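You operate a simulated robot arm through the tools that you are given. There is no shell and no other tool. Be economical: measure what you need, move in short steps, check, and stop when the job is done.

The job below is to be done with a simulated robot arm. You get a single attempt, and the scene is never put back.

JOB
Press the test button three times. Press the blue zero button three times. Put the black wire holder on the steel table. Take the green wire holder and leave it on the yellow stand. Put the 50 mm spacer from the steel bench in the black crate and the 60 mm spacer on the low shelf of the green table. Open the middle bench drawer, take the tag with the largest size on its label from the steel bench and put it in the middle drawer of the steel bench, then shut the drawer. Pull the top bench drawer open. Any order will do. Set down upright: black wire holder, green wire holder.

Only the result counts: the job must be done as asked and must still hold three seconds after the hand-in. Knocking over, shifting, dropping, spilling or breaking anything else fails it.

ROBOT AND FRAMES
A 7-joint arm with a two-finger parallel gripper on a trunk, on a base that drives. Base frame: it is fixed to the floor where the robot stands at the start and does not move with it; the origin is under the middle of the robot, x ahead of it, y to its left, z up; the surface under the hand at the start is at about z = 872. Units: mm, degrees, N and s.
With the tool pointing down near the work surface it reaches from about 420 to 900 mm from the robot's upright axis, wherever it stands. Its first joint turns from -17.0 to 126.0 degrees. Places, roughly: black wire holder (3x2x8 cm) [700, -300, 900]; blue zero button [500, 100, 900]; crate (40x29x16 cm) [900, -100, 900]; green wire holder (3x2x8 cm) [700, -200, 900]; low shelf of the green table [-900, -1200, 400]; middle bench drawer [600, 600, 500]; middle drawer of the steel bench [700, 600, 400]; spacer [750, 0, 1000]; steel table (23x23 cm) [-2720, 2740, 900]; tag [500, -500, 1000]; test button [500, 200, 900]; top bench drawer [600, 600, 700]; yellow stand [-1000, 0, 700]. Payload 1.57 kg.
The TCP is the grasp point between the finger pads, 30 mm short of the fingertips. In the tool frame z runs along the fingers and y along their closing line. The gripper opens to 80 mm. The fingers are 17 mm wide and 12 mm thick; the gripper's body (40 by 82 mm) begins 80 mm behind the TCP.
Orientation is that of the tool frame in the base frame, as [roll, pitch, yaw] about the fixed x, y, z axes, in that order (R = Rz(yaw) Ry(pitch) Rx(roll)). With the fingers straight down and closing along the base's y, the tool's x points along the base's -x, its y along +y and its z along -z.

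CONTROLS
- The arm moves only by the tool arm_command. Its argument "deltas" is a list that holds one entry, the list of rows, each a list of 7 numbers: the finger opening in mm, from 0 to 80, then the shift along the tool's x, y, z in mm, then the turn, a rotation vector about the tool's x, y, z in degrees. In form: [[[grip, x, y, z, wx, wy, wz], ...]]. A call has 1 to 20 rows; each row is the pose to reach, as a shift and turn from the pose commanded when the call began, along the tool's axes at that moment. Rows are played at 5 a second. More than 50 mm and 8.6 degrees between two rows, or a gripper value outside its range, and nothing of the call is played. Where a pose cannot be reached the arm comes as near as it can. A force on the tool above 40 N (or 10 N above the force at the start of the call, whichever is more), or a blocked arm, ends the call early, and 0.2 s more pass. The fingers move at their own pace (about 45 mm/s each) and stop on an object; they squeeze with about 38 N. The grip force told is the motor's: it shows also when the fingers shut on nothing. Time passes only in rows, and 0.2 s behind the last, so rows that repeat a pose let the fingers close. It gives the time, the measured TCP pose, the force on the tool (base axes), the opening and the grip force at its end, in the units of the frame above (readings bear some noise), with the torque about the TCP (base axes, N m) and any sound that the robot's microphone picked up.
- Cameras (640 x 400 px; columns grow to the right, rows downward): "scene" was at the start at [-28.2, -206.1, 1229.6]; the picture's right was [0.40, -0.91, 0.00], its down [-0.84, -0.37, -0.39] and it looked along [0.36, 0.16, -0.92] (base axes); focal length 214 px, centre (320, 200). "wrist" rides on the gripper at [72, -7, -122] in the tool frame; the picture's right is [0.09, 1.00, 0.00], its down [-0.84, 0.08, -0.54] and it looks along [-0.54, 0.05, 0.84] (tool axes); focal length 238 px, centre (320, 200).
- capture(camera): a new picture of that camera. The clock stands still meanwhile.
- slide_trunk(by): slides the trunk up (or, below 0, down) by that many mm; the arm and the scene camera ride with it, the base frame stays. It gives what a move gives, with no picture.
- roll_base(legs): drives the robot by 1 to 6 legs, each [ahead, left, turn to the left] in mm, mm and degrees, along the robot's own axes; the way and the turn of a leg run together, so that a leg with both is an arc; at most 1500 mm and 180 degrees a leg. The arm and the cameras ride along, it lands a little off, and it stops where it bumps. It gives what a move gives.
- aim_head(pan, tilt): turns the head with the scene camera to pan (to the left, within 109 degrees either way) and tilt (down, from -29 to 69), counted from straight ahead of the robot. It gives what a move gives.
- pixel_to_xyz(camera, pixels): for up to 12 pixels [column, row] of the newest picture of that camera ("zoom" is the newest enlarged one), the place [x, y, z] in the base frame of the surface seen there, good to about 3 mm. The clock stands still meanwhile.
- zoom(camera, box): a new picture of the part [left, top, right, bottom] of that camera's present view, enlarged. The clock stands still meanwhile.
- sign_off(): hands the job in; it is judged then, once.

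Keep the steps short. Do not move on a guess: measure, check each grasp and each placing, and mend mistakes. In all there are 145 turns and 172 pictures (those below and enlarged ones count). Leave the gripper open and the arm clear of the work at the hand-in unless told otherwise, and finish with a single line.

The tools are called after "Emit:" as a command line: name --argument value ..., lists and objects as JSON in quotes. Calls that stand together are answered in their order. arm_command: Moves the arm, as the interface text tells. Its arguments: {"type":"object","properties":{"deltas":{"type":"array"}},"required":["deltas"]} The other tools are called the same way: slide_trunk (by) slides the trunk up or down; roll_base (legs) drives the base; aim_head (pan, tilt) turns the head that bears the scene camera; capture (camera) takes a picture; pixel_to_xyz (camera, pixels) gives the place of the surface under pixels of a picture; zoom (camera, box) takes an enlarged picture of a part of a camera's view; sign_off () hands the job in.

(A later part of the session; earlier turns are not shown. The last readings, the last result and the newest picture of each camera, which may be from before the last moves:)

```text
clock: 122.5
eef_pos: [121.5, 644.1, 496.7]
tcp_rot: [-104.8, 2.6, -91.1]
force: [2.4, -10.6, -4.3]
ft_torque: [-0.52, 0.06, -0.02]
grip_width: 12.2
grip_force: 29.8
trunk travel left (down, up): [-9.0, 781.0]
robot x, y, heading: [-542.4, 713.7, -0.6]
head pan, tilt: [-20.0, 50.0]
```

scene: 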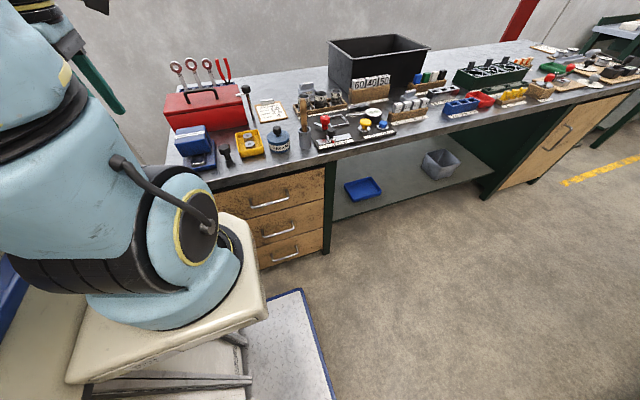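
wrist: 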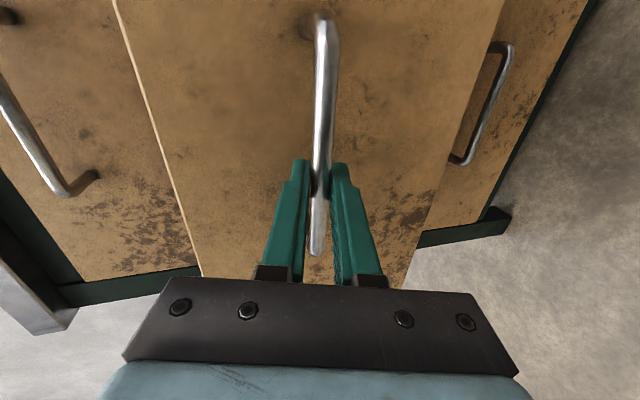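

Opened about 253 mm. Open the fingers, back off 120, raise the trunk.

Emit:
arm_command --deltas '[[[60, 0, 0, 0, 0, 0, 0], [60, 0, 0, 0, 0, 0, 0], [60, 0, 0, 0, 0, 0, 0], [60, 0, 0, 0, 0, 0, 0]]]'

Emit:
roll_base --legs '[[-130, 0, 0]]'

Emit:
slide_trunk --by 400

Emit:
slide_trunk --by 320

Emit:
aim_head --pan -15 --tilt 35

Emit:
capture --camera "scene"

```text
clock: 123.5
eef_pos: [121.6, 644.2, 497.1]
tcp_rot: [-104.8, 2.6, -91.2]
force: [-1.1, 0.1, -0.6]
ft_torque: [0.0, -0.01, 0.02]
grip_width: 60.0
grip_force: 0.1
trunk travel left (down, up): [-9.0, 781.0]
robot x, y, heading: [-545.9, 714.5, -0.6]
head pan, tilt: [-20.0, 50.0]
```

```text
clock: 124.8
eef_pos: [-9.0, 645.5, 497.5]
tcp_rot: [-104.9, 2.6, -91.2]
force: [0.4, 0.3, -0.1]
ft_torque: [-0.01, 0.02, 0.01]
grip_width: 60.2
grip_force: 0.0
trunk travel left (down, up): [-9.0, 781.0]
robot x, y, heading: [-674.7, 715.6, -0.7]
head pan, tilt: [-20.0, 50.0]
```

```text
clock: 128.6
eef_pos: [-8.0, 643.6, 898.5]
tcp_rot: [-104.8, 2.7, -91.1]
force: [-0.1, 0.4, 0.6]
ft_torque: [-0.01, 0.02, 0.03]
grip_width: 60.0
grip_force: 0.0
trunk travel left (down, up): [-409.0, 381.0]
robot x, y, heading: [-674.8, 719.9, -0.7]
head pan, tilt: [-20.0, 50.0]
```

```text
clock: 131.8
eef_pos: [-7.6, 645.4, 1218.5]
tcp_rot: [-104.9, 2.5, -91.2]
force: [0.3, 0.4, -0.1]
ft_torque: [0.02, -0.01, -0.03]
grip_width: 60.2
grip_force: 0.0
trunk travel left (down, up): [-729.0, 61.0]
robot x, y, heading: [-675.8, 720.2, -0.7]
head pan, tilt: [-20.0, 50.0]
```

```text
clock: 132.5
eef_pos: [-8.3, 647.2, 1218.6]
tcp_rot: [-104.7, 2.5, -91.1]
force: [0.7, 0.3, 0.1]
ft_torque: [0.01, 0.0, 0.0]
grip_width: 60.1
grip_force: 0.1
trunk travel left (down, up): [-729.0, 61.0]
robot x, y, heading: [-676.3, 716.4, -0.3]
head pan, tilt: [-15.0, 35.0]
```

```text
108 pictures are left
```

scene: 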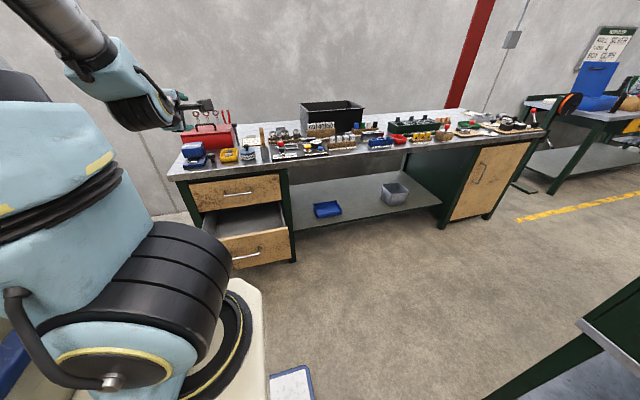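

Drawer is open. Before driving back I measure the yellow stand and the green table's end.

Emit:
aim_head --pan -75 --tilt 40

Emit:
capture --camera "scene"

```text
clock: 133.8
eef_pos: [-7.4, 645.7, 1217.3]
tcp_rot: [-104.9, 2.6, -91.1]
force: [0.4, 0.2, 0.1]
ft_torque: [-0.03, -0.02, 0.02]
grip_width: 60.0
grip_force: 0.0
trunk travel left (down, up): [-729.0, 61.0]
robot x, y, heading: [-672.4, 717.2, -0.4]
head pan, tilt: [-75.0, 40.0]
```

```text
107 pictures are left
```

scene: 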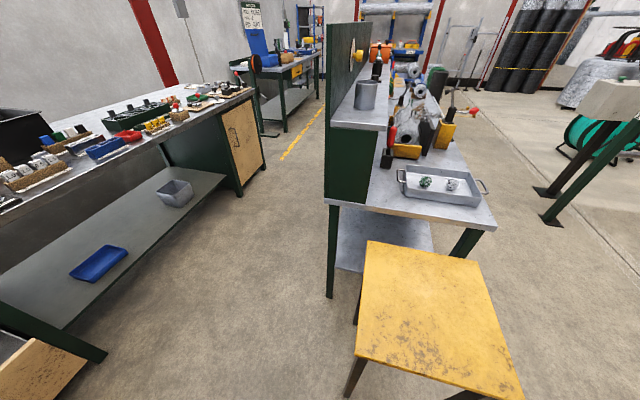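

Emit:
pixel_to_xyz --camera "scene" --pixels '[[368, 243], [477, 262], [358, 355], [520, 396], [425, 310], [328, 202], [495, 225], [330, 290], [380, 240], [400, 230], [420, 245], [360, 262]]'

Emit:
zoom --camera "scene" --box '[320, 180, 520, 305]'

```text
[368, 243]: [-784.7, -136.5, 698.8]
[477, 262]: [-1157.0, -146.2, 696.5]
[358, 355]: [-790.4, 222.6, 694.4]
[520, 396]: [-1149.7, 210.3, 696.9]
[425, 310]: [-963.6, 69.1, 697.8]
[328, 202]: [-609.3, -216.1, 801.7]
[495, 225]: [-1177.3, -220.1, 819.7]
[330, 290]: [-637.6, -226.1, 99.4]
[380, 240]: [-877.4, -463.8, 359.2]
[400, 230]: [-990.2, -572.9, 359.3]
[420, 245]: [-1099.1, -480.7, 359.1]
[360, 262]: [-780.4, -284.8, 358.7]
```

```text
3.20 times, centred on (420, 242) of scene
```

zoom: 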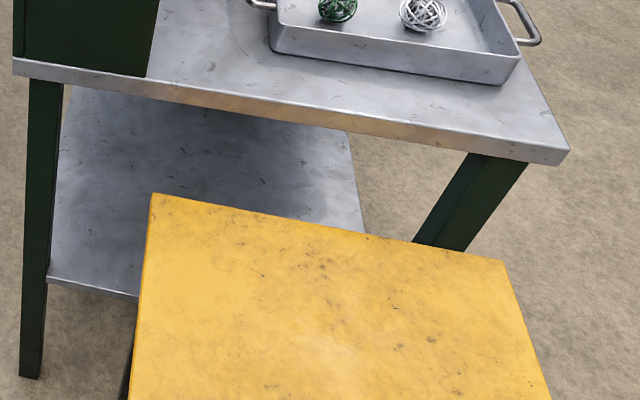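

Yellow stand: x -1155..-787, y -140..220, top 697, empty. Shelf z 359. Robot half width about 290. I go to (-320,90), then pass between drawer and table end.

Emit:
roll_base --legs '[[350, 0, 0.5], [0, -628, 0]]'

```text
clock: 139.2
eef_pos: [322.7, 5.9, 1217.6]
tcp_rot: [-104.9, 2.6, -92.0]
force: [-0.7, -0.3, 0.3]
ft_torque: [-0.02, 0.01, 0.01]
grip_width: 59.9
grip_force: 0.0
trunk travel left (down, up): [-729.0, 61.0]
robot x, y, heading: [-344.3, 86.6, -1.5]
head pan, tilt: [-75.0, 40.0]
```

Emit:
roll_base --legs '[[0, 0, 1.5], [200, 0, 0], [0, -250, 0]]'

```text
clock: 142.6
eef_pos: [526.7, -226.3, 1219.0]
tcp_rot: [-104.8, 2.4, -90.3]
force: [0.0, 0.9, -0.3]
ft_torque: [-0.03, -0.02, 0.02]
grip_width: 60.1
grip_force: 0.1
trunk travel left (down, up): [-729.0, 61.0]
robot x, y, heading: [-138.2, -160.7, 0.5]
head pan, tilt: [-75.0, 40.0]
```

Passed. Turn the tool back down and pull in, then drive to the tag place.

Emit:
arm_command --deltas '[[[50, 0, 5, -10, -8, 0, 0], [50, 0, 10, -25, -16, 0, 0], [50, 0, 18, -45, -24, 0, 0], [50, 0, 28, -65, -32, 0, 0], [50, 0, 40, -85, -40, 0, 0], [50, 0, 52, -105, -48, 0, 0], [50, 0, 66, -125, -56, 0, 0], [50, 0, 82, -145, -64, 0, 0], [50, 0, 96, -160, -72, 0, 0], [50, 0, 107, -167, -75, 0, 0], [50, 0, 107, -167, -75, 0, 0]]]'

Emit:
roll_base --legs '[[0, -350, -0.5], [130, 0, 0]]'

Emit:
capture --camera "wrist"

```text
clock: 145.0
eef_pos: [339.0, -223.9, 1157.8]
tcp_rot: [-179.8, 2.5, -90.2]
force: [-0.4, 0.4, 0.4]
ft_torque: [-0.02, -0.01, -0.03]
grip_width: 50.0
grip_force: 0.2
trunk travel left (down, up): [-729.0, 61.0]
robot x, y, heading: [-136.2, -166.6, 0.3]
head pan, tilt: [-75.0, 40.0]
```

```text
clock: 148.1
eef_pos: [469.9, -573.6, 1159.2]
tcp_rot: [-179.8, 2.5, -90.6]
force: [-0.1, -0.2, -0.4]
ft_torque: [-0.03, -0.01, 0.01]
grip_width: 50.0
grip_force: 0.1
trunk travel left (down, up): [-729.0, 61.0]
robot x, y, heading: [-11.3, -511.8, -0.1]
head pan, tilt: [-75.0, 40.0]
```

```text
105 pictures are left
```

wrist: 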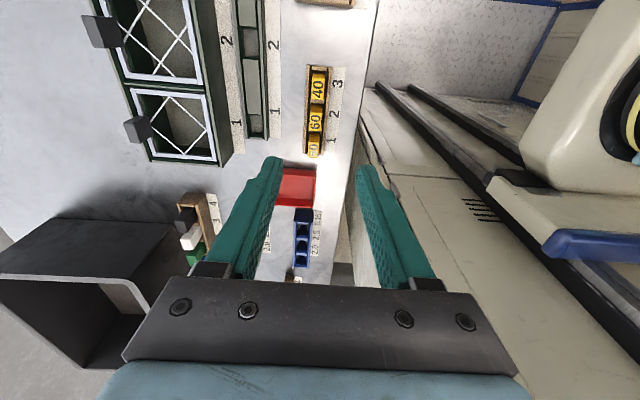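

Fix the 2.5° tilt, line up over the tag at z 1000.

Emit:
arm_command --deltas '[[[50, -16, -2, 30, 0, 2.5, 0], [50, -32, -4.6, 60, 0, 2.5, 0], [50, -32, -4.6, 100, 0, 2.5, 0], [50, -32, -4.6, 140, 0, 2.5, 0], [50, -32, -4.6, 159, 0, 2.5, 0], [50, -32, -4.6, 159, 0, 2.5, 0]]]'

```text
clock: 149.5
eef_pos: [474.9, -533.6, 1000.0]
tcp_rot: [-179.8, 0.0, -90.6]
force: [-0.2, 1.2, 0.6]
ft_torque: [0.01, 0.0, 0.01]
grip_width: 49.7
grip_force: 0.0
trunk travel left (down, up): [-729.0, 61.0]
robot x, y, heading: [-8.2, -513.0, 0.0]
head pan, tilt: [-75.0, 40.0]
```

Emit:
arm_command --deltas '[[[50, 7.7, 0.5, 20, 0, 0, 0], [50, 7.7, 0.5, 55, 0, 0, 0], [50, 7.7, 0.5, 75, 0, 0, 0], [50, 7.7, 0.5, 83, 0, 0, 0], [50, 7.7, 0.5, 83, 0, 0, 0]]]'

Emit:
capture --camera "wrist"

```text
clock: 150.7
eef_pos: [474.0, -542.3, 916.2]
tcp_rot: [-180.0, 0.0, -90.6]
force: [0.8, 0.1, 0.7]
ft_torque: [0.03, -0.02, 0.02]
grip_width: 50.1
grip_force: 0.1
trunk travel left (down, up): [-729.0, 61.0]
robot x, y, heading: [-9.0, -514.8, 0.1]
head pan, tilt: [-75.0, 40.0]
```

```text
104 pictures are left
```

wrist: 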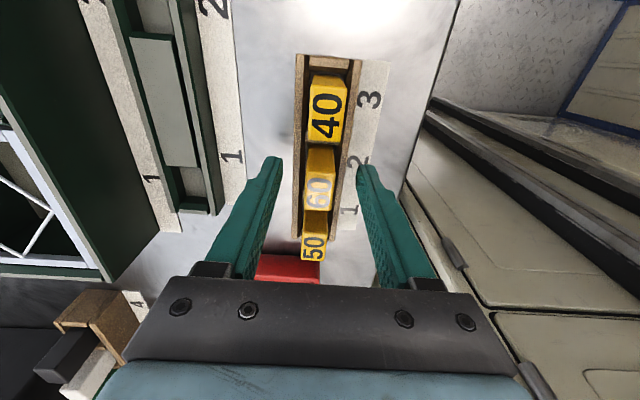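

Same lineup as before. Close, then lift.

Emit:
arm_command --deltas '[[[20, 0, 0, 0, 0, 0, 0], [0, 0, 0, 0, 0, 0, 0], [0, 0, 0, 0, 0, 0, 0], [0, 0, 0, 0, 0, 0, 0], [0, 0, 0, -20, 0, 0, 0], [0, 0, 0, -60, 0, 0, 0], [0, 0, 0, -100, 0, 0, 0], [0, 0, 0, -145, 0, 0, 0], [0, 0, 0, -190, 0, 0, 0], [0, 0, 0, -230, 0, 0, 0], [0, 0, 0, -230, 0, 0, 0]]]'

Emit:
capture --camera "wrist"

```text
clock: 153.1
eef_pos: [475.5, -543.6, 1145.2]
tcp_rot: [-179.8, 0.0, -90.5]
force: [0.9, -0.9, -0.5]
ft_torque: [-0.01, 0.02, -0.02]
grip_width: 16.5
grip_force: 32.1
trunk travel left (down, up): [-729.0, 61.0]
robot x, y, heading: [-2.4, -514.2, -0.0]
head pan, tilt: [-75.0, 40.0]
```

```text
103 pictures are left
```

wrist: 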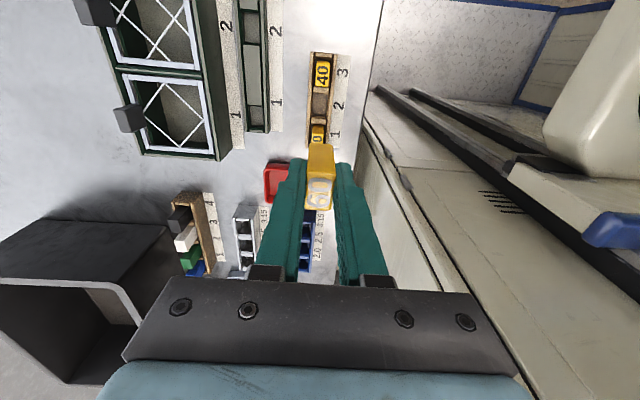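

Tag 60 is held. Drive back through the gap to the drawer.

Emit:
roll_base --legs '[[-130, 0, 0], [0, 600, 0]]'

```text
clock: 157.4
eef_pos: [341.2, 57.0, 1143.6]
tcp_rot: [-179.9, 0.0, -90.0]
force: [0.0, 0.5, 0.6]
ft_torque: [0.01, 0.01, -0.02]
grip_width: 16.5
grip_force: 32.1
trunk travel left (down, up): [-729.0, 61.0]
robot x, y, heading: [-142.5, 90.3, 0.6]
head pan, tilt: [-75.0, 40.0]
```

Emit:
roll_base --legs '[[-210, 0, -0.4], [0, 560, 0]]'

Emit:
capture --camera "wrist"

```text
clock: 161.8
eef_pos: [131.3, 607.6, 1145.7]
tcp_rot: [-179.7, 0.0, -90.3]
force: [0.2, -0.4, -0.3]
ft_torque: [0.0, 0.01, -0.01]
grip_width: 16.5
grip_force: 31.7
trunk travel left (down, up): [-729.0, 61.0]
robot x, y, heading: [-350.7, 634.4, 0.3]
head pan, tilt: [-75.0, 40.0]
```

```text
102 pictures are left
```

wrist: 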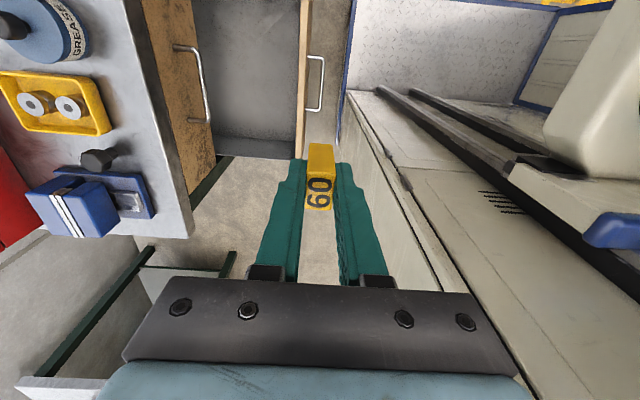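

Drawer is open below. Measure inside floor (240,70), front board (303,80), handle.

Emit:
pixel_to_xyz --camera "wrist" --pixels '[[240, 70], [260, 120], [303, 80], [322, 85], [225, 145], [205, 90], [290, 60], [170, 140]]'

```text
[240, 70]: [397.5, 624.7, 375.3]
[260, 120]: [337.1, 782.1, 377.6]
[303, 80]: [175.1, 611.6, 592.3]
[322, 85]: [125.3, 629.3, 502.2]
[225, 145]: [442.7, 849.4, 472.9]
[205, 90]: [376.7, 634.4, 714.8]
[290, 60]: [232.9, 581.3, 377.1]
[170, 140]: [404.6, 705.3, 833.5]
```

Floor of drawer z 376, front board top 592 at x 175–195, top handle at x 374. Target TCP (285, 605). Drive ahead 45, arm out 109, then lower by trunk.

Emit:
roll_base --legs '[[45, 0, 0]]'

Emit:
arm_command --deltas '[[[0, 0, -35, 0, 0, 0, 0], [0, 0, -75, 0, 0, 0, 0], [0, 0, -108, 0, 0, 0, 0], [0, 0, -108, 0, 0, 0, 0]]]'

Emit:
slide_trunk --by -400

Emit:
capture --camera "wrist"

```text
clock: 162.7
eef_pos: [175.2, 607.2, 1145.3]
tcp_rot: [-179.7, 0.0, -90.3]
force: [0.4, 0.7, -0.5]
ft_torque: [0.02, -0.02, -0.02]
grip_width: 16.4
grip_force: 31.5
trunk travel left (down, up): [-729.0, 61.0]
robot x, y, heading: [-306.9, 639.3, 0.3]
head pan, tilt: [-75.0, 40.0]
```

```text
clock: 163.7
eef_pos: [282.5, 608.4, 1146.1]
tcp_rot: [-179.8, -0.1, -90.2]
force: [0.0, -0.2, 0.0]
ft_torque: [0.01, 0.03, 0.0]
grip_width: 16.6
grip_force: 31.8
trunk travel left (down, up): [-729.0, 61.0]
robot x, y, heading: [-304.4, 640.3, 0.3]
head pan, tilt: [-75.0, 40.0]
```

```text
clock: 167.6
eef_pos: [283.3, 607.8, 746.0]
tcp_rot: [-179.9, 0.0, -90.2]
force: [-0.3, 0.3, -0.6]
ft_torque: [0.0, 0.01, 0.0]
grip_width: 16.2
grip_force: 31.6
trunk travel left (down, up): [-329.0, 461.0]
robot x, y, heading: [-306.7, 638.2, 0.1]
head pan, tilt: [-75.0, 40.0]
```

```text
101 pictures are left
```

wrist: 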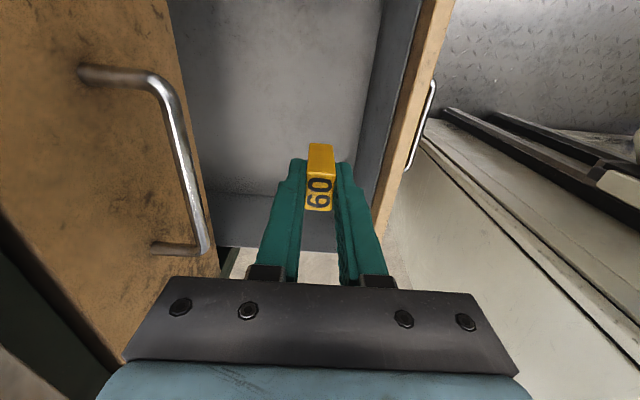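

Clear on both sides. Lower 295 more.

Emit:
slide_trunk --by -295

Emit:
capture --camera "wrist"

```text
clock: 170.5
eef_pos: [283.4, 608.2, 451.4]
tcp_rot: [-179.8, 0.0, -90.3]
force: [-0.1, -0.2, -0.4]
ft_torque: [-0.01, -0.02, 0.0]
grip_width: 16.7
grip_force: 32.0
trunk travel left (down, up): [-34.0, 756.0]
robot x, y, heading: [-305.7, 638.5, 0.3]
head pan, tilt: [-75.0, 40.0]
```

```text
100 pictures are left
```

wrist: 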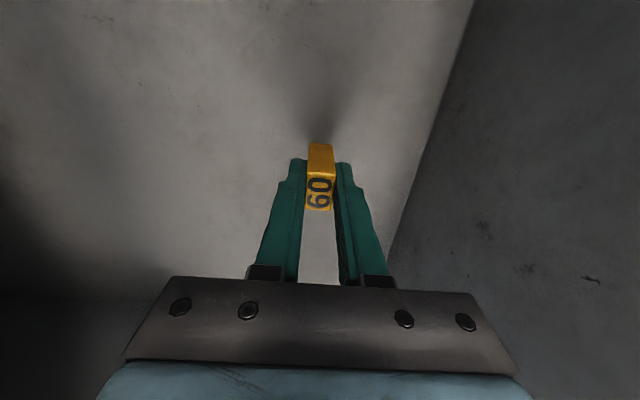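

Emit:
slide_trunk --by -17

Emit:
slide_trunk --by -4

```text
clock: 171.2
eef_pos: [283.2, 608.4, 433.5]
tcp_rot: [-179.8, 0.0, -90.2]
force: [-0.2, -0.4, -0.1]
ft_torque: [0.04, 0.02, 0.01]
grip_width: 16.7
grip_force: 32.3
trunk travel left (down, up): [-17.0, 773.0]
robot x, y, heading: [-304.7, 641.2, 0.1]
head pan, tilt: [-75.0, 40.0]
```

```text
clock: 171.7
eef_pos: [282.8, 608.0, 431.6]
tcp_rot: [-179.8, 0.0, -90.3]
force: [-0.4, 0.9, -0.8]
ft_torque: [-0.01, 0.02, -0.04]
grip_width: 16.4
grip_force: 31.8
trunk travel left (down, up): [-13.0, 777.0]
robot x, y, heading: [-304.4, 637.6, -0.2]
head pan, tilt: [-75.0, 40.0]
```

Emit:
slide_trunk --by -5

Emit:
slide_trunk --by -4

```text
clock: 172.2
eef_pos: [283.2, 609.2, 426.2]
tcp_rot: [-179.4, 0.0, -90.3]
force: [2.4, -0.3, 22.5]
ft_torque: [0.02, -0.02, 0.03]
grip_width: 16.5
grip_force: 32.5
trunk travel left (down, up): [-8.0, 782.0]
robot x, y, heading: [-304.3, 637.7, 0.3]
head pan, tilt: [-75.0, 40.0]
```

```text
clock: 172.8
eef_pos: [283.6, 607.3, 422.9]
tcp_rot: [-179.6, 0.0, -90.3]
force: [2.7, 0.2, 27.4]
ft_torque: [0.02, -0.07, 0.0]
grip_width: 16.4
grip_force: 32.0
trunk travel left (down, up): [-4.0, 786.0]
robot x, y, heading: [-306.5, 636.0, 0.3]
head pan, tilt: [-75.0, 40.0]
```

On the floor. Open and rise by trunk; then check.

Emit:
arm_command --deltas '[[[50, 0, 0, -3, 0, 0, 0], [50, 0, 0, -3, 0, 0, 0], [50, 0, 0, -3, 0, 0, 0]]]'

Emit:
slide_trunk --by 330

Emit:
capture --camera "wrist"

```text
clock: 173.6
eef_pos: [282.4, 608.2, 424.0]
tcp_rot: [-179.9, 0.0, -90.4]
force: [-0.7, 0.0, -1.2]
ft_torque: [0.05, -0.03, -0.02]
grip_width: 50.3
grip_force: 0.1
trunk travel left (down, up): [-4.0, 786.0]
robot x, y, heading: [-306.8, 637.6, 0.4]
head pan, tilt: [-75.0, 40.0]
```

```text
clock: 176.8
eef_pos: [283.3, 606.7, 754.4]
tcp_rot: [-179.7, -0.1, -90.3]
force: [-0.6, 0.2, -0.5]
ft_torque: [0.03, 0.02, -0.01]
grip_width: 49.8
grip_force: 0.1
trunk travel left (down, up): [-334.0, 456.0]
robot x, y, heading: [-305.3, 640.0, 0.0]
head pan, tilt: [-75.0, 40.0]
```

```text
99 pictures are left
```

wrist: 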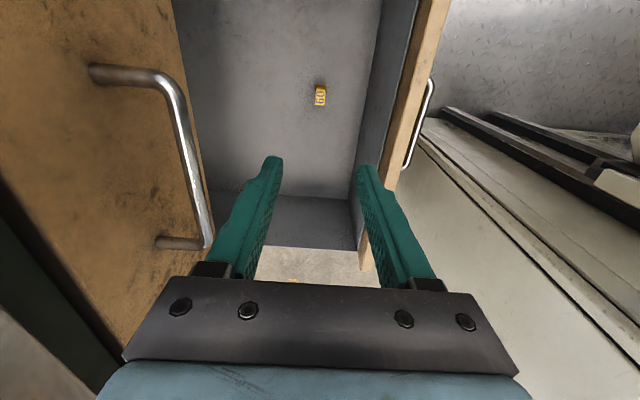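

The tag stands in the middle drawer. To shut it: back off 300, turn the tool ahead with closed fingers.

Emit:
roll_base --legs '[[-320, 0, 0]]'

Emit:
arm_command --deltas '[[[0, 0, -5, 0, 8, 0, 0], [0, 0, -10, 0, 16, 0, 0], [0, 0, -15, 0, 24, 0, 0], [0, 0, -20, 0, 32, 0, 0], [0, 0, -25, 0, 40, 0, 0], [0, 0, -30, 0, 48, 0, 0], [0, 0, -35, -10, 56, 0, 0], [0, 0, -40, -20, 64, 0, 0], [0, 0, -50, -35, 72, 0, 0], [0, 0, -60, -40, 75, 0, 0], [0, 0, -60, -40, 75, 0, 0]]]'

Emit:
capture --camera "wrist"

```text
clock: 179.0
eef_pos: [-47.9, 606.1, 754.4]
tcp_rot: [-179.8, -0.1, -90.2]
force: [-0.3, 0.5, 0.3]
ft_torque: [-0.01, 0.01, 0.01]
grip_width: 50.2
grip_force: 0.0
trunk travel left (down, up): [-334.0, 456.0]
robot x, y, heading: [-634.1, 639.9, 0.3]
head pan, tilt: [-75.0, 40.0]
```

```text
clock: 181.4
eef_pos: [10.9, 605.7, 794.3]
tcp_rot: [-104.7, 0.0, -90.3]
force: [-0.1, -0.5, -0.4]
ft_torque: [0.01, -0.01, -0.02]
grip_width: 0.0
grip_force: 21.5
out of reach, approached as far as the arm can: row 6
trunk travel left (down, up): [-334.0, 456.0]
robot x, y, heading: [-636.1, 634.7, 0.3]
head pan, tilt: [-75.0, 40.0]
```

```text
98 pictures are left
```

wrist: 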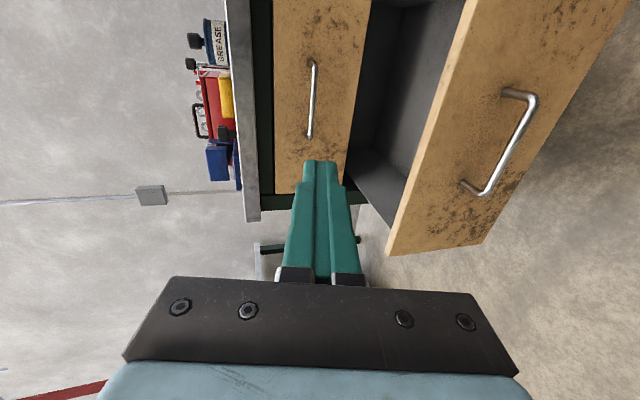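

Lower 240, shift left 28, and push the front board above its handle.

Emit:
slide_trunk --by -240

Emit:
roll_base --legs '[[0, 28, 0], [140, 0, 0]]'

Emit:
capture --camera "wrist"

```text
clock: 183.9
eef_pos: [13.2, 606.0, 555.4]
tcp_rot: [-104.9, 0.0, -90.4]
force: [-0.1, 0.8, 0.7]
ft_torque: [-0.01, 0.0, 0.0]
grip_width: 0.0
grip_force: 21.1
trunk travel left (down, up): [-94.0, 696.0]
robot x, y, heading: [-638.6, 637.7, -0.1]
head pan, tilt: [-75.0, 40.0]
```

```text
clock: 185.6
eef_pos: [154.5, 636.6, 553.9]
tcp_rot: [-104.8, 0.1, -90.3]
force: [-0.7, 0.8, 0.1]
ft_torque: [0.03, -0.01, 0.0]
grip_width: 0.2
grip_force: 21.2
trunk travel left (down, up): [-94.0, 696.0]
robot x, y, heading: [-496.1, 668.1, 0.2]
head pan, tilt: [-75.0, 40.0]
```

```text
97 pictures are left
```

wrist: 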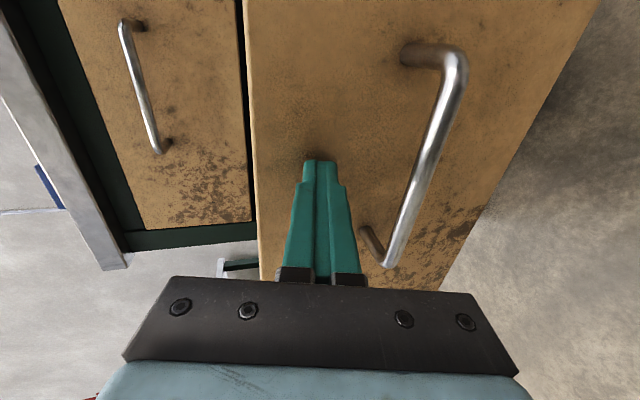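

At the board, above its handle. Push 225 ahead.

Emit:
roll_base --legs '[[225, 0, 0]]'

Emit:
roll_base --legs '[[14, 0, 0]]'

Emit:
capture --camera "wrist"

```text
clock: 187.3
eef_pos: [376.1, 638.1, 555.7]
tcp_rot: [-104.8, 0.0, -90.2]
force: [0.7, -0.9, -0.1]
ft_torque: [-0.01, 0.0, -0.02]
grip_width: 0.0
grip_force: 21.2
trunk travel left (down, up): [-94.0, 696.0]
robot x, y, heading: [-272.8, 666.7, 0.4]
head pan, tilt: [-75.0, 40.0]
```

```text
clock: 188.1
eef_pos: [391.1, 637.2, 553.8]
tcp_rot: [-104.9, -0.1, -90.3]
force: [0.0, -0.5, 0.5]
ft_torque: [0.01, -0.03, -0.02]
grip_width: 0.1
grip_force: 21.4
trunk travel left (down, up): [-94.0, 696.0]
robot x, y, heading: [-259.8, 670.2, 0.3]
head pan, tilt: [-75.0, 40.0]
```

```text
96 pictures are left
```

wrist: 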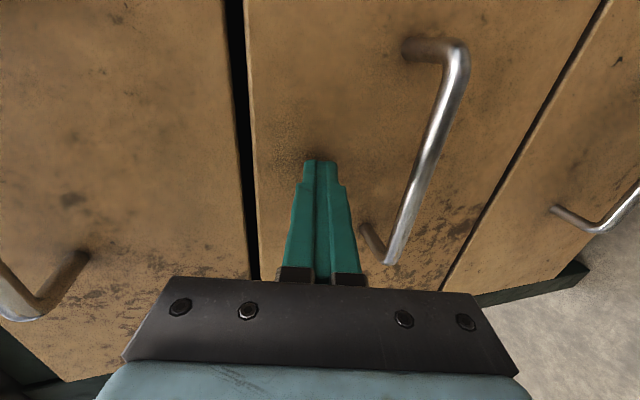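

Almost flush. Two more small pushes until resistance shows.

Emit:
roll_base --legs '[[6, 0, 0]]'

Emit:
roll_base --legs '[[5, 0, 0]]'

Emit:
pixel_to_xyz --camera "wrist" --pixels '[[270, 100], [330, 100], [200, 100], [330, 60], [190, 180], [480, 120], [560, 140]]'

```text
clock: 189.2
eef_pos: [392.8, 638.4, 554.8]
tcp_rot: [-104.8, -0.1, -90.2]
force: [-8.1, -1.6, 3.7]
ft_torque: [0.0, -0.13, -0.03]
grip_width: 0.0
grip_force: 21.6
trunk travel left (down, up): [-94.0, 696.0]
robot x, y, heading: [-253.2, 666.4, -0.1]
head pan, tilt: [-75.0, 40.0]
stopped in leg 1: the force on the tool passed its limit at 42 N (the readings are from after the stop); the commanded pose is now the measured one
```

```text
clock: 190.0
eef_pos: [393.4, 637.8, 554.3]
tcp_rot: [-104.8, -0.2, -90.0]
force: [-11.0, -2.0, 4.6]
ft_torque: [-0.02, -0.18, -0.08]
grip_width: 0.3
grip_force: 21.1
trunk travel left (down, up): [-94.0, 696.0]
robot x, y, heading: [-252.8, 669.0, 0.2]
head pan, tilt: [-75.0, 40.0]
stopped in leg 1: the force on the tool passed its limit at 56 N (the readings are from after the stop); the commanded pose is now the measured one
```

```text
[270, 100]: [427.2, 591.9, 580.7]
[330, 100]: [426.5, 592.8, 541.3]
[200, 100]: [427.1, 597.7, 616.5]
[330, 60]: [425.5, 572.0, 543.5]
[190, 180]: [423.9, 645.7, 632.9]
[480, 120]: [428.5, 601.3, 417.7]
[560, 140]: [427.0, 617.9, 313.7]
```

Middle drawer is flush (x about 426 on all three). Now the top drawer: back 70, raise 158, open the fingers, advance.

Emit:
roll_base --legs '[[-75, 0, 0]]'

Emit:
slide_trunk --by 158

Emit:
arm_command --deltas '[[[60, 0, 0, 0, 0, 0, 0], [60, 0, 0, 0, 0, 0, 0], [60, 0, 0, 0, 0, 0, 0], [60, 0, 0, 0, 0, 0, 0]]]'

Emit:
capture --camera "wrist"

```text
clock: 191.0
eef_pos: [320.3, 638.4, 554.1]
tcp_rot: [-105.0, -0.3, -90.0]
force: [0.4, -0.7, 1.4]
ft_torque: [0.0, -0.02, 0.0]
grip_width: 0.0
grip_force: 21.1
trunk travel left (down, up): [-94.0, 696.0]
robot x, y, heading: [-325.7, 668.6, 0.6]
head pan, tilt: [-75.0, 40.0]
```

```text
clock: 192.8
eef_pos: [320.9, 637.9, 711.7]
tcp_rot: [-104.8, -0.2, -90.0]
force: [0.6, -0.5, -0.7]
ft_torque: [-0.02, 0.0, 0.02]
grip_width: 0.0
grip_force: 21.6
trunk travel left (down, up): [-252.0, 538.0]
robot x, y, heading: [-323.2, 664.5, 0.7]
head pan, tilt: [-75.0, 40.0]
```

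```text
clock: 193.8
eef_pos: [320.4, 637.0, 713.2]
tcp_rot: [-104.9, -0.2, -90.0]
force: [-0.6, 0.2, 0.3]
ft_torque: [0.0, 0.01, 0.0]
grip_width: 60.0
grip_force: 0.0
trunk travel left (down, up): [-252.0, 538.0]
robot x, y, heading: [-324.5, 666.5, 0.4]
head pan, tilt: [-75.0, 40.0]
```

```text
95 pictures are left
```

wrist: 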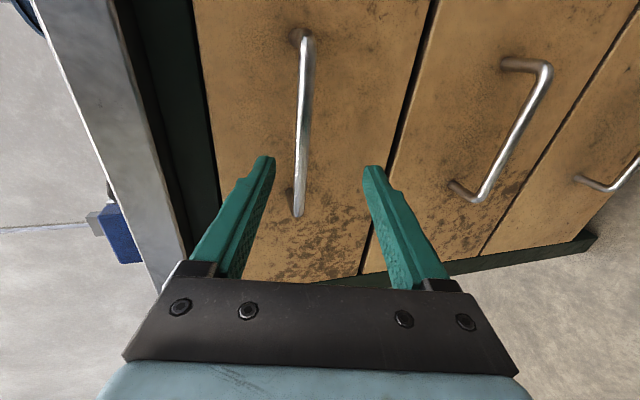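

Bar between the fingers. Ahead 53, close.

Emit:
roll_base --legs '[[53, 0, 0]]'

Emit:
arm_command --deltas '[[[30, 0, 0, 0, 0, 0, 0], [5, 0, 0, 0, 0, 0, 0], [5, 0, 0, 0, 0, 0, 0], [5, 0, 0, 0, 0, 0, 0], [5, 0, 0, 0, 0, 0, 0]]]'

```text
clock: 194.8
eef_pos: [372.0, 636.8, 711.2]
tcp_rot: [-104.9, -0.2, -90.0]
force: [-0.1, -0.1, -0.4]
ft_torque: [-0.01, -0.02, 0.01]
grip_width: 60.1
grip_force: 0.1
trunk travel left (down, up): [-252.0, 538.0]
robot x, y, heading: [-268.1, 662.8, 0.5]
head pan, tilt: [-75.0, 40.0]
```

```text
clock: 196.0
eef_pos: [373.4, 637.2, 712.0]
tcp_rot: [-104.7, -0.2, -90.0]
force: [1.4, 0.0, 8.2]
ft_torque: [0.05, -0.08, -0.03]
grip_width: 11.7
grip_force: 28.9
trunk travel left (down, up): [-252.0, 538.0]
robot x, y, heading: [-273.3, 670.1, 0.4]
head pan, tilt: [-75.0, 40.0]
```

Gripped. Pull 250.

Emit:
roll_base --legs '[[-250, 0, 0]]'

Emit:
arm_command --deltas '[[[60, 0, 0, 0, 0, 0, 0], [60, 0, 0, 0, 0, 0, 0], [60, 0, 0, 0, 0, 0, 0], [60, 0, 0, 0, 0, 0, 0]]]'

Emit:
roll_base --legs '[[-130, 0, 0]]'

Emit:
slide_trunk --by 400

Emit:
aim_head --pan -15 --tilt 40

Emit:
capture --camera "scene"

```text
clock: 197.8
eef_pos: [123.3, 637.5, 713.4]
tcp_rot: [-104.7, -0.4, -89.8]
force: [2.0, 20.0, 18.4]
ft_torque: [0.16, -0.1, 0.25]
grip_width: 11.7
grip_force: 29.1
trunk travel left (down, up): [-252.0, 538.0]
robot x, y, heading: [-520.5, 664.2, 0.1]
head pan, tilt: [-75.0, 40.0]
```

```text
clock: 198.8
eef_pos: [124.9, 637.8, 711.8]
tcp_rot: [-104.9, -0.1, -89.8]
force: [0.3, 0.2, 0.5]
ft_torque: [0.02, -0.01, 0.01]
grip_width: 60.2
grip_force: 0.0
trunk travel left (down, up): [-252.0, 538.0]
robot x, y, heading: [-526.2, 664.9, 0.3]
head pan, tilt: [-75.0, 40.0]
```

```text
clock: 200.1
eef_pos: [-8.1, 637.2, 712.8]
tcp_rot: [-104.8, -0.2, -89.8]
force: [0.5, 0.0, -0.2]
ft_torque: [0.0, 0.01, 0.02]
grip_width: 60.2
grip_force: 0.1
trunk travel left (down, up): [-252.0, 538.0]
robot x, y, heading: [-655.0, 664.3, 0.2]
head pan, tilt: [-75.0, 40.0]
```

```text
clock: 203.9
eef_pos: [-8.5, 637.9, 1113.9]
tcp_rot: [-104.9, -0.2, -89.8]
force: [-0.6, 0.2, -1.0]
ft_torque: [-0.02, -0.01, -0.03]
grip_width: 60.1
grip_force: 0.0
trunk travel left (down, up): [-652.0, 138.0]
robot x, y, heading: [-652.5, 666.3, 0.6]
head pan, tilt: [-75.0, 40.0]
```

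```text
clock: 205.2
eef_pos: [-7.4, 637.5, 1111.5]
tcp_rot: [-104.8, -0.2, -89.8]
force: [0.1, 0.3, 0.9]
ft_torque: [-0.02, 0.02, 0.0]
grip_width: 59.9
grip_force: 0.0
trunk travel left (down, up): [-652.0, 138.0]
robot x, y, heading: [-653.0, 666.0, 0.4]
head pan, tilt: [-15.0, 40.0]
```

```text
94 pictures are left
```

scene: 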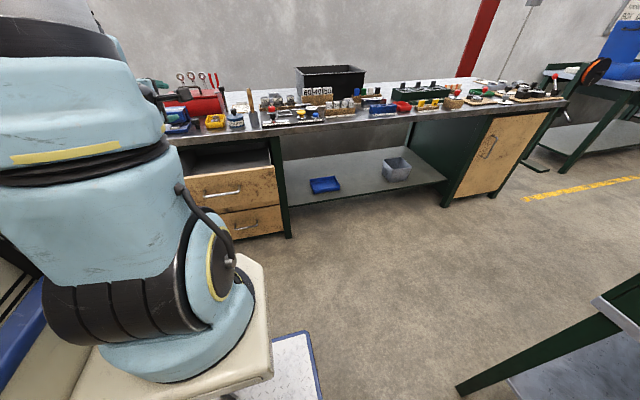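

Top drawer open, middle shut. Next the 60 mm spacer. I raise the trunk, turn the tool down and back to yaw 180, then drive to the gap.

Emit:
slide_trunk --by 90

Emit:
arm_command --deltas '[[[60, 0, 5, -10, -8, 0, 0], [60, 0, 10, -25, -16, 0, 0], [60, 0, 18, -45, -24, 0, 0], [60, 0, 28, -65, -32, 0, 0], [60, 0, 40, -85, -40, 0, 0], [60, 0, 52, -105, -48, 0, 0], [60, 0, 66, -125, -56, 0, 0], [60, 0, 82, -145, -64, 0, 0], [60, 0, 96, -155, -72, 0, 0], [60, 0, 107, -160, -75, 0, 0], [60, 0, 107, -160, -75, 0, 0]]]'

Emit:
arm_command --deltas '[[[60, 0, 0, 0, 0, 0, 8], [60, 0, 0, 0, 0, 0, 16], [60, 0, 0, 0, 0, 0, 24], [60, 0, 0, 0, 0, 0, 32], [60, 0, 0, 0, 0, 0, 40], [60, 0, 0, 0, 0, 0, 48], [60, 0, 0, 0, 0, 0, 56], [60, 0, 0, 0, 0, 0, 64], [60, 0, 0, 0, 0, 0, 72], [60, 0, 0, 0, 0, 0, 80], [60, 0, 0, 0, 0, 0, 88], [60, 0, 0, 0, 0, 0, 90], [60, 0, 0, 0, 0, 0, 90]]]'

Emit:
roll_base --legs '[[310, 0, -0.4], [0, -576, 0.5]]'

```text
clock: 206.4
eef_pos: [-7.5, 637.7, 1202.5]
tcp_rot: [-104.9, -0.2, -89.8]
force: [0.4, 0.1, -0.8]
ft_torque: [-0.01, 0.0, -0.01]
grip_width: 60.0
grip_force: 0.0
trunk travel left (down, up): [-742.0, 48.0]
robot x, y, heading: [-652.0, 664.4, 0.3]
head pan, tilt: [-15.0, 40.0]
```

```text
clock: 208.8
eef_pos: [-191.3, 636.0, 1140.4]
tcp_rot: [-179.9, -0.2, -89.9]
force: [0.3, -0.6, -0.5]
ft_torque: [0.0, 0.01, 0.01]
grip_width: 60.0
grip_force: 0.1
out of reach, approached as far as the arm can: row 4, 5
trunk travel left (down, up): [-742.0, 48.0]
robot x, y, heading: [-656.9, 660.3, 0.2]
head pan, tilt: [-15.0, 40.0]
```

```text
clock: 211.7
eef_pos: [-189.7, 635.8, 1138.9]
tcp_rot: [-179.8, 0.2, -179.9]
force: [-0.3, 0.1, 1.2]
ft_torque: [0.01, 0.0, 0.01]
grip_width: 60.3
grip_force: 0.1
trunk travel left (down, up): [-742.0, 48.0]
robot x, y, heading: [-654.3, 667.2, 0.2]
head pan, tilt: [-15.0, 40.0]
```

```text
clock: 216.6
eef_pos: [123.0, 59.5, 1140.4]
tcp_rot: [-179.8, 0.2, 179.8]
force: [-0.4, -0.2, 0.6]
ft_torque: [0.03, -0.01, -0.03]
grip_width: 60.0
grip_force: 0.0
trunk travel left (down, up): [-742.0, 48.0]
robot x, y, heading: [-339.7, 89.9, -0.1]
head pan, tilt: [-15.0, 40.0]
```

Emit:
roll_base --legs '[[200, 0, 0], [0, -165, 0], [110, 0, 0]]'

Emit:
arm_command --deltas '[[[80, -20, 0, 5, 0, -5, 0], [80, -40, 0, 10, 0, -10, 0], [80, -60, 0, 15, 0, -16, 0], [80, -80, 0, 20, 0, -22, 0], [80, -100, 0, 20, 0, -28, 0], [80, -110, 0, 20, 0, -35, 0], [80, -110, 0, 20, 0, -35, 0]]]'

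Emit:
capture --camera "wrist"

```text
clock: 220.1
eef_pos: [432.7, -108.3, 1140.1]
tcp_rot: [-179.8, 0.3, 179.8]
force: [-0.5, 0.2, -0.5]
ft_torque: [-0.01, 0.01, 0.0]
grip_width: 59.9
grip_force: 0.1
trunk travel left (down, up): [-742.0, 48.0]
robot x, y, heading: [-30.3, -76.2, -0.0]
head pan, tilt: [-15.0, 40.0]
```

```text
clock: 221.7
eef_pos: [542.9, -107.0, 1121.0]
tcp_rot: [-179.8, 35.3, 180.0]
force: [0.9, 0.1, 0.2]
ft_torque: [0.0, 0.01, 0.0]
grip_width: 80.0
grip_force: 0.1
trunk travel left (down, up): [-742.0, 48.0]
robot x, y, heading: [-33.7, -75.2, 0.0]
head pan, tilt: [-15.0, 40.0]
```

```text
93 pictures are left
```

wrist: 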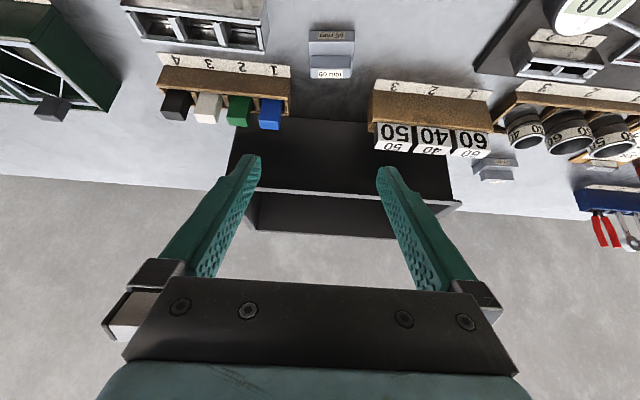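

Tool pitched 35° forward. Spacer 60 at (331,55): measure exactly.

Emit:
zoom --camera "wrist" --box '[283, 20, 379, 95]'

Emit:
pixel_to_xyz --camera "zoom" --pixels '[[320, 340], [320, 295], [320, 210], [320, 140], [190, 210], [470, 215], [175, 160], [485, 160], [210, 310], [455, 315], [200, 375], [460, 385]]'

```text
5.33 times, centred on (331, 58) of wrist
```

zoom: 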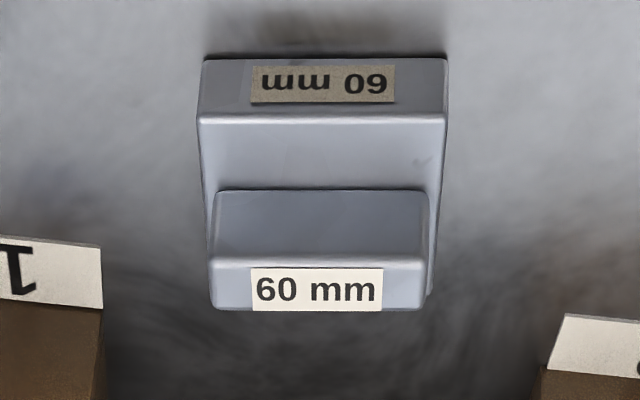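

```text
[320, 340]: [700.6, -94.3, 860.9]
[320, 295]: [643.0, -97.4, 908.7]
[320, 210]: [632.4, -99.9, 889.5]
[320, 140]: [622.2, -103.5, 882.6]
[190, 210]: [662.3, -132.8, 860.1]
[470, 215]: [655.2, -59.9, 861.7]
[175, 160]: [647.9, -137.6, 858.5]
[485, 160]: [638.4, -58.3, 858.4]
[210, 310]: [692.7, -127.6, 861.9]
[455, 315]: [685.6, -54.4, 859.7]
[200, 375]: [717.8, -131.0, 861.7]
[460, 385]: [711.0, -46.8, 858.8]
```

Spacer: centre about (639,-99), base z 858–883, about 60 wide in y. I approach with opening 80 to 50 mm above the grasp.

Emit:
arm_command --deltas '[[[80, 8, 2, 45, 0, 0, 0], [80, 16, 4, 90, 0, 0, 0], [80, 25, 6, 135, 0, 0, 0], [80, 32, 8, 175, 0, 0, 0], [80, 34, 8, 191, 0, 0, 0], [80, 34, 8, 191, 0, 0, 0]]]'

Emit:
capture --camera "wrist"

```text
clock: 223.1
eef_pos: [626.3, -102.6, 945.3]
tcp_rot: [-179.7, 35.3, 179.9]
force: [-0.2, -0.2, 0.0]
ft_torque: [-0.01, -0.01, 0.01]
grip_width: 79.6
grip_force: 0.1
trunk travel left (down, up): [-742.0, 48.0]
robot x, y, heading: [-25.1, -77.7, 0.2]
head pan, tilt: [-15.0, 40.0]
```

```text
91 pictures are left
```

wrist: 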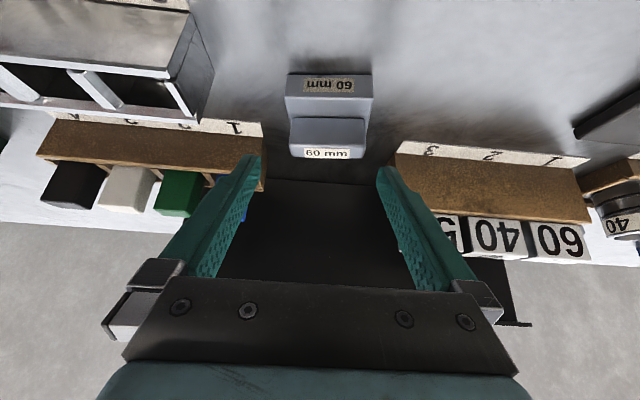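

Emit:
pixel_to_xyz --camera "wrist" --pixels '[[289, 103], [369, 103], [290, 85], [370, 85], [289, 112], [328, 135], [297, 140], [361, 140]]'

```text
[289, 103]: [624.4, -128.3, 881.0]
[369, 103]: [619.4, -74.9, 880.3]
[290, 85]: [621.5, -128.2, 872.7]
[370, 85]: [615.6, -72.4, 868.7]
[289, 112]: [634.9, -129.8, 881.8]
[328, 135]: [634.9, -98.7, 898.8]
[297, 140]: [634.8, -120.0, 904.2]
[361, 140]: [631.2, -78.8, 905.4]
```

Block centre y -101, turned about 6°. I rotate 6° about vertical and go down to the grasp.

Emit:
arm_command --deltas '[[[80, 0, 1.5, 0, -3.5, 0, -4.9], [80, 8, 1.5, 14, -3.5, 0, -4.9], [80, 16, 1.5, 28, -3.5, 0, -4.9], [80, 22, 1.5, 38, -3.5, 0, -4.9], [80, 25.6, 1.5, 43, -3.5, 0, -4.9], [80, 25.6, 1.5, 43, -3.5, 0, -4.9]]]'

Emit:
capture --camera "wrist"

```text
clock: 224.5
eef_pos: [629.7, -101.0, 895.4]
tcp_rot: [-179.8, 35.2, -174.0]
force: [-0.3, -0.7, -0.3]
ft_torque: [-0.02, 0.01, 0.02]
grip_width: 80.4
grip_force: 0.0
trunk travel left (down, up): [-742.0, 48.0]
robot x, y, heading: [-29.4, -76.7, 0.0]
head pan, tilt: [-15.0, 40.0]
```

```text
90 pictures are left
```

wrist: 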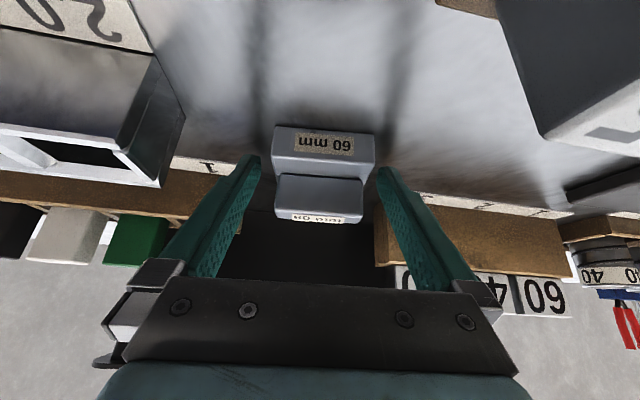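

The block's edge now slopes like the tool's y axis in this camera: aligned. Close and lift slightly.

Emit:
arm_command --deltas '[[[50, 0, 0, 0, 0, 0, 0], [40, 0, 0, 0, 0, 0, 0], [40, 0, 0, 0, 0, 0, 0], [40, 0, 0, 0, 0, 0, 0]]]'

Emit:
arm_command --deltas '[[[40, -12, 0, -16, 0, 0, 0], [40, -30, 0, -40, 0, 0, 0], [40, -55, 0, -75, 0, 0, 0], [40, -80, 0, -115, 0, 0, 0], [40, -105, 0, -150, 0, 0, 0], [40, -130, 0, -185, 0, 0, 0], [40, -130, 0, -185, 0, 0, 0]]]'

Emit:
capture --camera "wrist"

```text
clock: 225.5
eef_pos: [630.7, -100.4, 894.3]
tcp_rot: [-179.7, 35.1, -174.0]
force: [0.5, 0.0, 0.3]
ft_torque: [0.08, 0.03, 0.02]
grip_width: 59.5
grip_force: 37.5
trunk travel left (down, up): [-742.0, 48.0]
robot x, y, heading: [-29.1, -77.0, 0.4]
head pan, tilt: [-15.0, 40.0]
```

```text
clock: 227.1
eef_pos: [630.7, -97.3, 1120.9]
tcp_rot: [-179.8, 35.3, -174.0]
force: [-0.2, 0.1, -1.9]
ft_torque: [0.0, 0.02, 0.0]
grip_width: 59.4
grip_force: 38.0
trunk travel left (down, up): [-742.0, 48.0]
robot x, y, heading: [-34.1, -69.5, -0.0]
head pan, tilt: [-15.0, 40.0]
```

```text
89 pictures are left
```

wrist: 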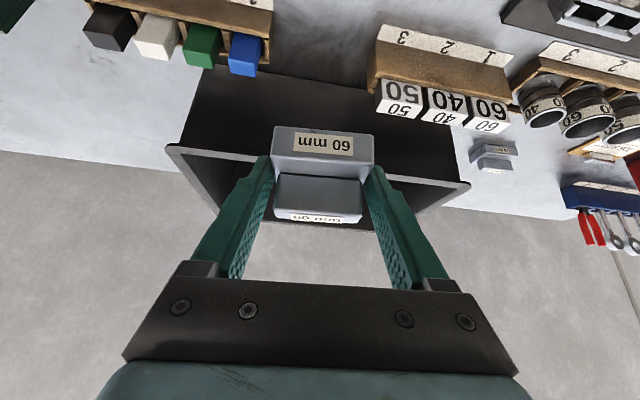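

Held (59.4). Drive out to the open area through the gap.

Emit:
roll_base --legs '[[-110, 0, 0], [0, 165, 0]]'

```text
clock: 229.3
eef_pos: [523.5, 71.6, 1118.8]
tcp_rot: [-179.8, 35.3, -174.0]
force: [-0.4, -0.8, -2.6]
ft_torque: [-0.01, 0.02, -0.01]
grip_width: 59.5
grip_force: 37.8
trunk travel left (down, up): [-742.0, 48.0]
robot x, y, heading: [-135.3, 91.8, 0.1]
head pan, tilt: [-15.0, 40.0]
```

Emit:
roll_base --legs '[[-215, 0, 0], [0, 510, 0], [-60, 0, 0], [0, 0, -90]]'

```text
clock: 237.9
eef_pos: [-414.6, -59.1, 1121.3]
tcp_rot: [-179.9, 35.1, 97.7]
force: [-0.1, -0.1, -3.1]
ft_torque: [0.01, 0.03, 0.04]
grip_width: 59.5
grip_force: 38.0
trunk travel left (down, up): [-742.0, 48.0]
robot x, y, heading: [-415.4, 598.0, -88.1]
head pan, tilt: [-15.0, 40.0]
```

Emit:
roll_base --legs '[[0, 165, -1.9], [650, 0, 0]]'

```text
clock: 242.6
eef_pos: [-265.3, -730.4, 1120.4]
tcp_rot: [-179.9, 35.2, 96.4]
force: [0.0, 0.0, -2.7]
ft_torque: [0.03, -0.01, -0.02]
grip_width: 59.4
grip_force: 38.2
trunk travel left (down, up): [-742.0, 48.0]
robot x, y, heading: [-249.8, -65.6, -89.7]
head pan, tilt: [-15.0, 40.0]
```

Emit:
roll_base --legs '[[0, 150, 0], [500, 0, 0]]'

Emit:
aim_head --pan -80 --tilt 50

Emit:
capture --camera "scene"

```text
clock: 246.6
eef_pos: [-107.5, -1232.2, 1119.9]
tcp_rot: [-179.8, 35.3, 96.5]
force: [-0.5, 0.3, -3.3]
ft_torque: [0.07, 0.01, 0.01]
grip_width: 59.7
grip_force: 38.1
trunk travel left (down, up): [-742.0, 48.0]
robot x, y, heading: [-94.8, -571.2, -89.4]
head pan, tilt: [-15.0, 40.0]
```

```text
clock: 247.9
eef_pos: [-107.1, -1232.5, 1119.3]
tcp_rot: [-179.9, 35.3, 96.5]
force: [-0.1, 0.7, -2.1]
ft_torque: [0.05, 0.01, -0.01]
grip_width: 59.2
grip_force: 38.2
trunk travel left (down, up): [-742.0, 48.0]
robot x, y, heading: [-95.5, -572.6, -89.4]
head pan, tilt: [-80.0, 50.0]
```

```text
88 pictures are left
```

scene: 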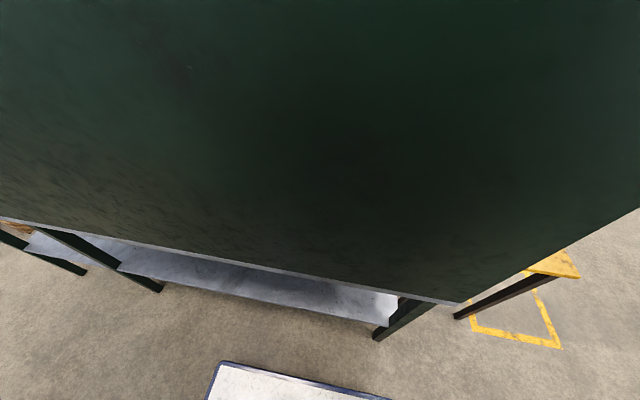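

Lower the trunk 600 in the free aisle and look under the table top.

Emit:
slide_trunk --by -350

Emit:
slide_trunk --by -250

Emit:
aim_head --pan -60 --tilt 20

Emit:
capture --camera "scene"

```text
clock: 251.3
eef_pos: [-106.7, -1231.7, 770.3]
tcp_rot: [-179.8, 35.2, 96.7]
force: [0.5, -0.5, -3.1]
ft_torque: [0.02, 0.0, -0.02]
grip_width: 59.4
grip_force: 37.4
trunk travel left (down, up): [-392.0, 398.0]
robot x, y, heading: [-92.3, -568.9, -89.5]
head pan, tilt: [-80.0, 50.0]
```

```text
clock: 253.9
eef_pos: [-107.9, -1232.2, 519.8]
tcp_rot: [-179.8, 35.2, 96.6]
force: [0.5, -0.9, -3.6]
ft_torque: [0.02, 0.03, -0.01]
grip_width: 59.4
grip_force: 37.5
trunk travel left (down, up): [-142.0, 648.0]
robot x, y, heading: [-93.8, -569.7, -89.4]
head pan, tilt: [-80.0, 50.0]
```

```text
clock: 254.9
eef_pos: [-107.5, -1232.3, 520.5]
tcp_rot: [-179.8, 35.3, 96.6]
force: [0.0, -0.2, -1.5]
ft_torque: [0.0, -0.01, 0.01]
grip_width: 59.7
grip_force: 38.0
trunk travel left (down, up): [-142.0, 648.0]
robot x, y, heading: [-93.0, -574.7, -89.4]
head pan, tilt: [-60.0, 20.0]
```

```text
87 pictures are left
```

scene: 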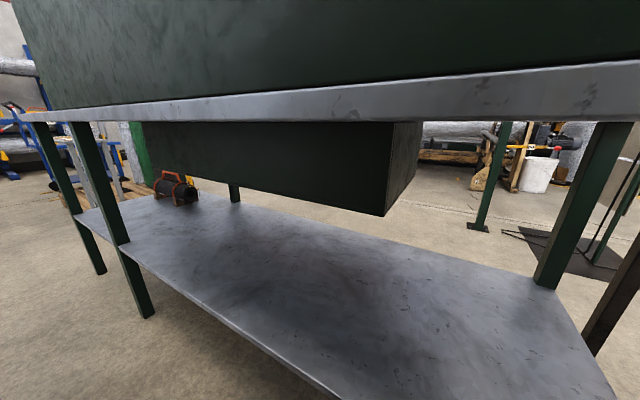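

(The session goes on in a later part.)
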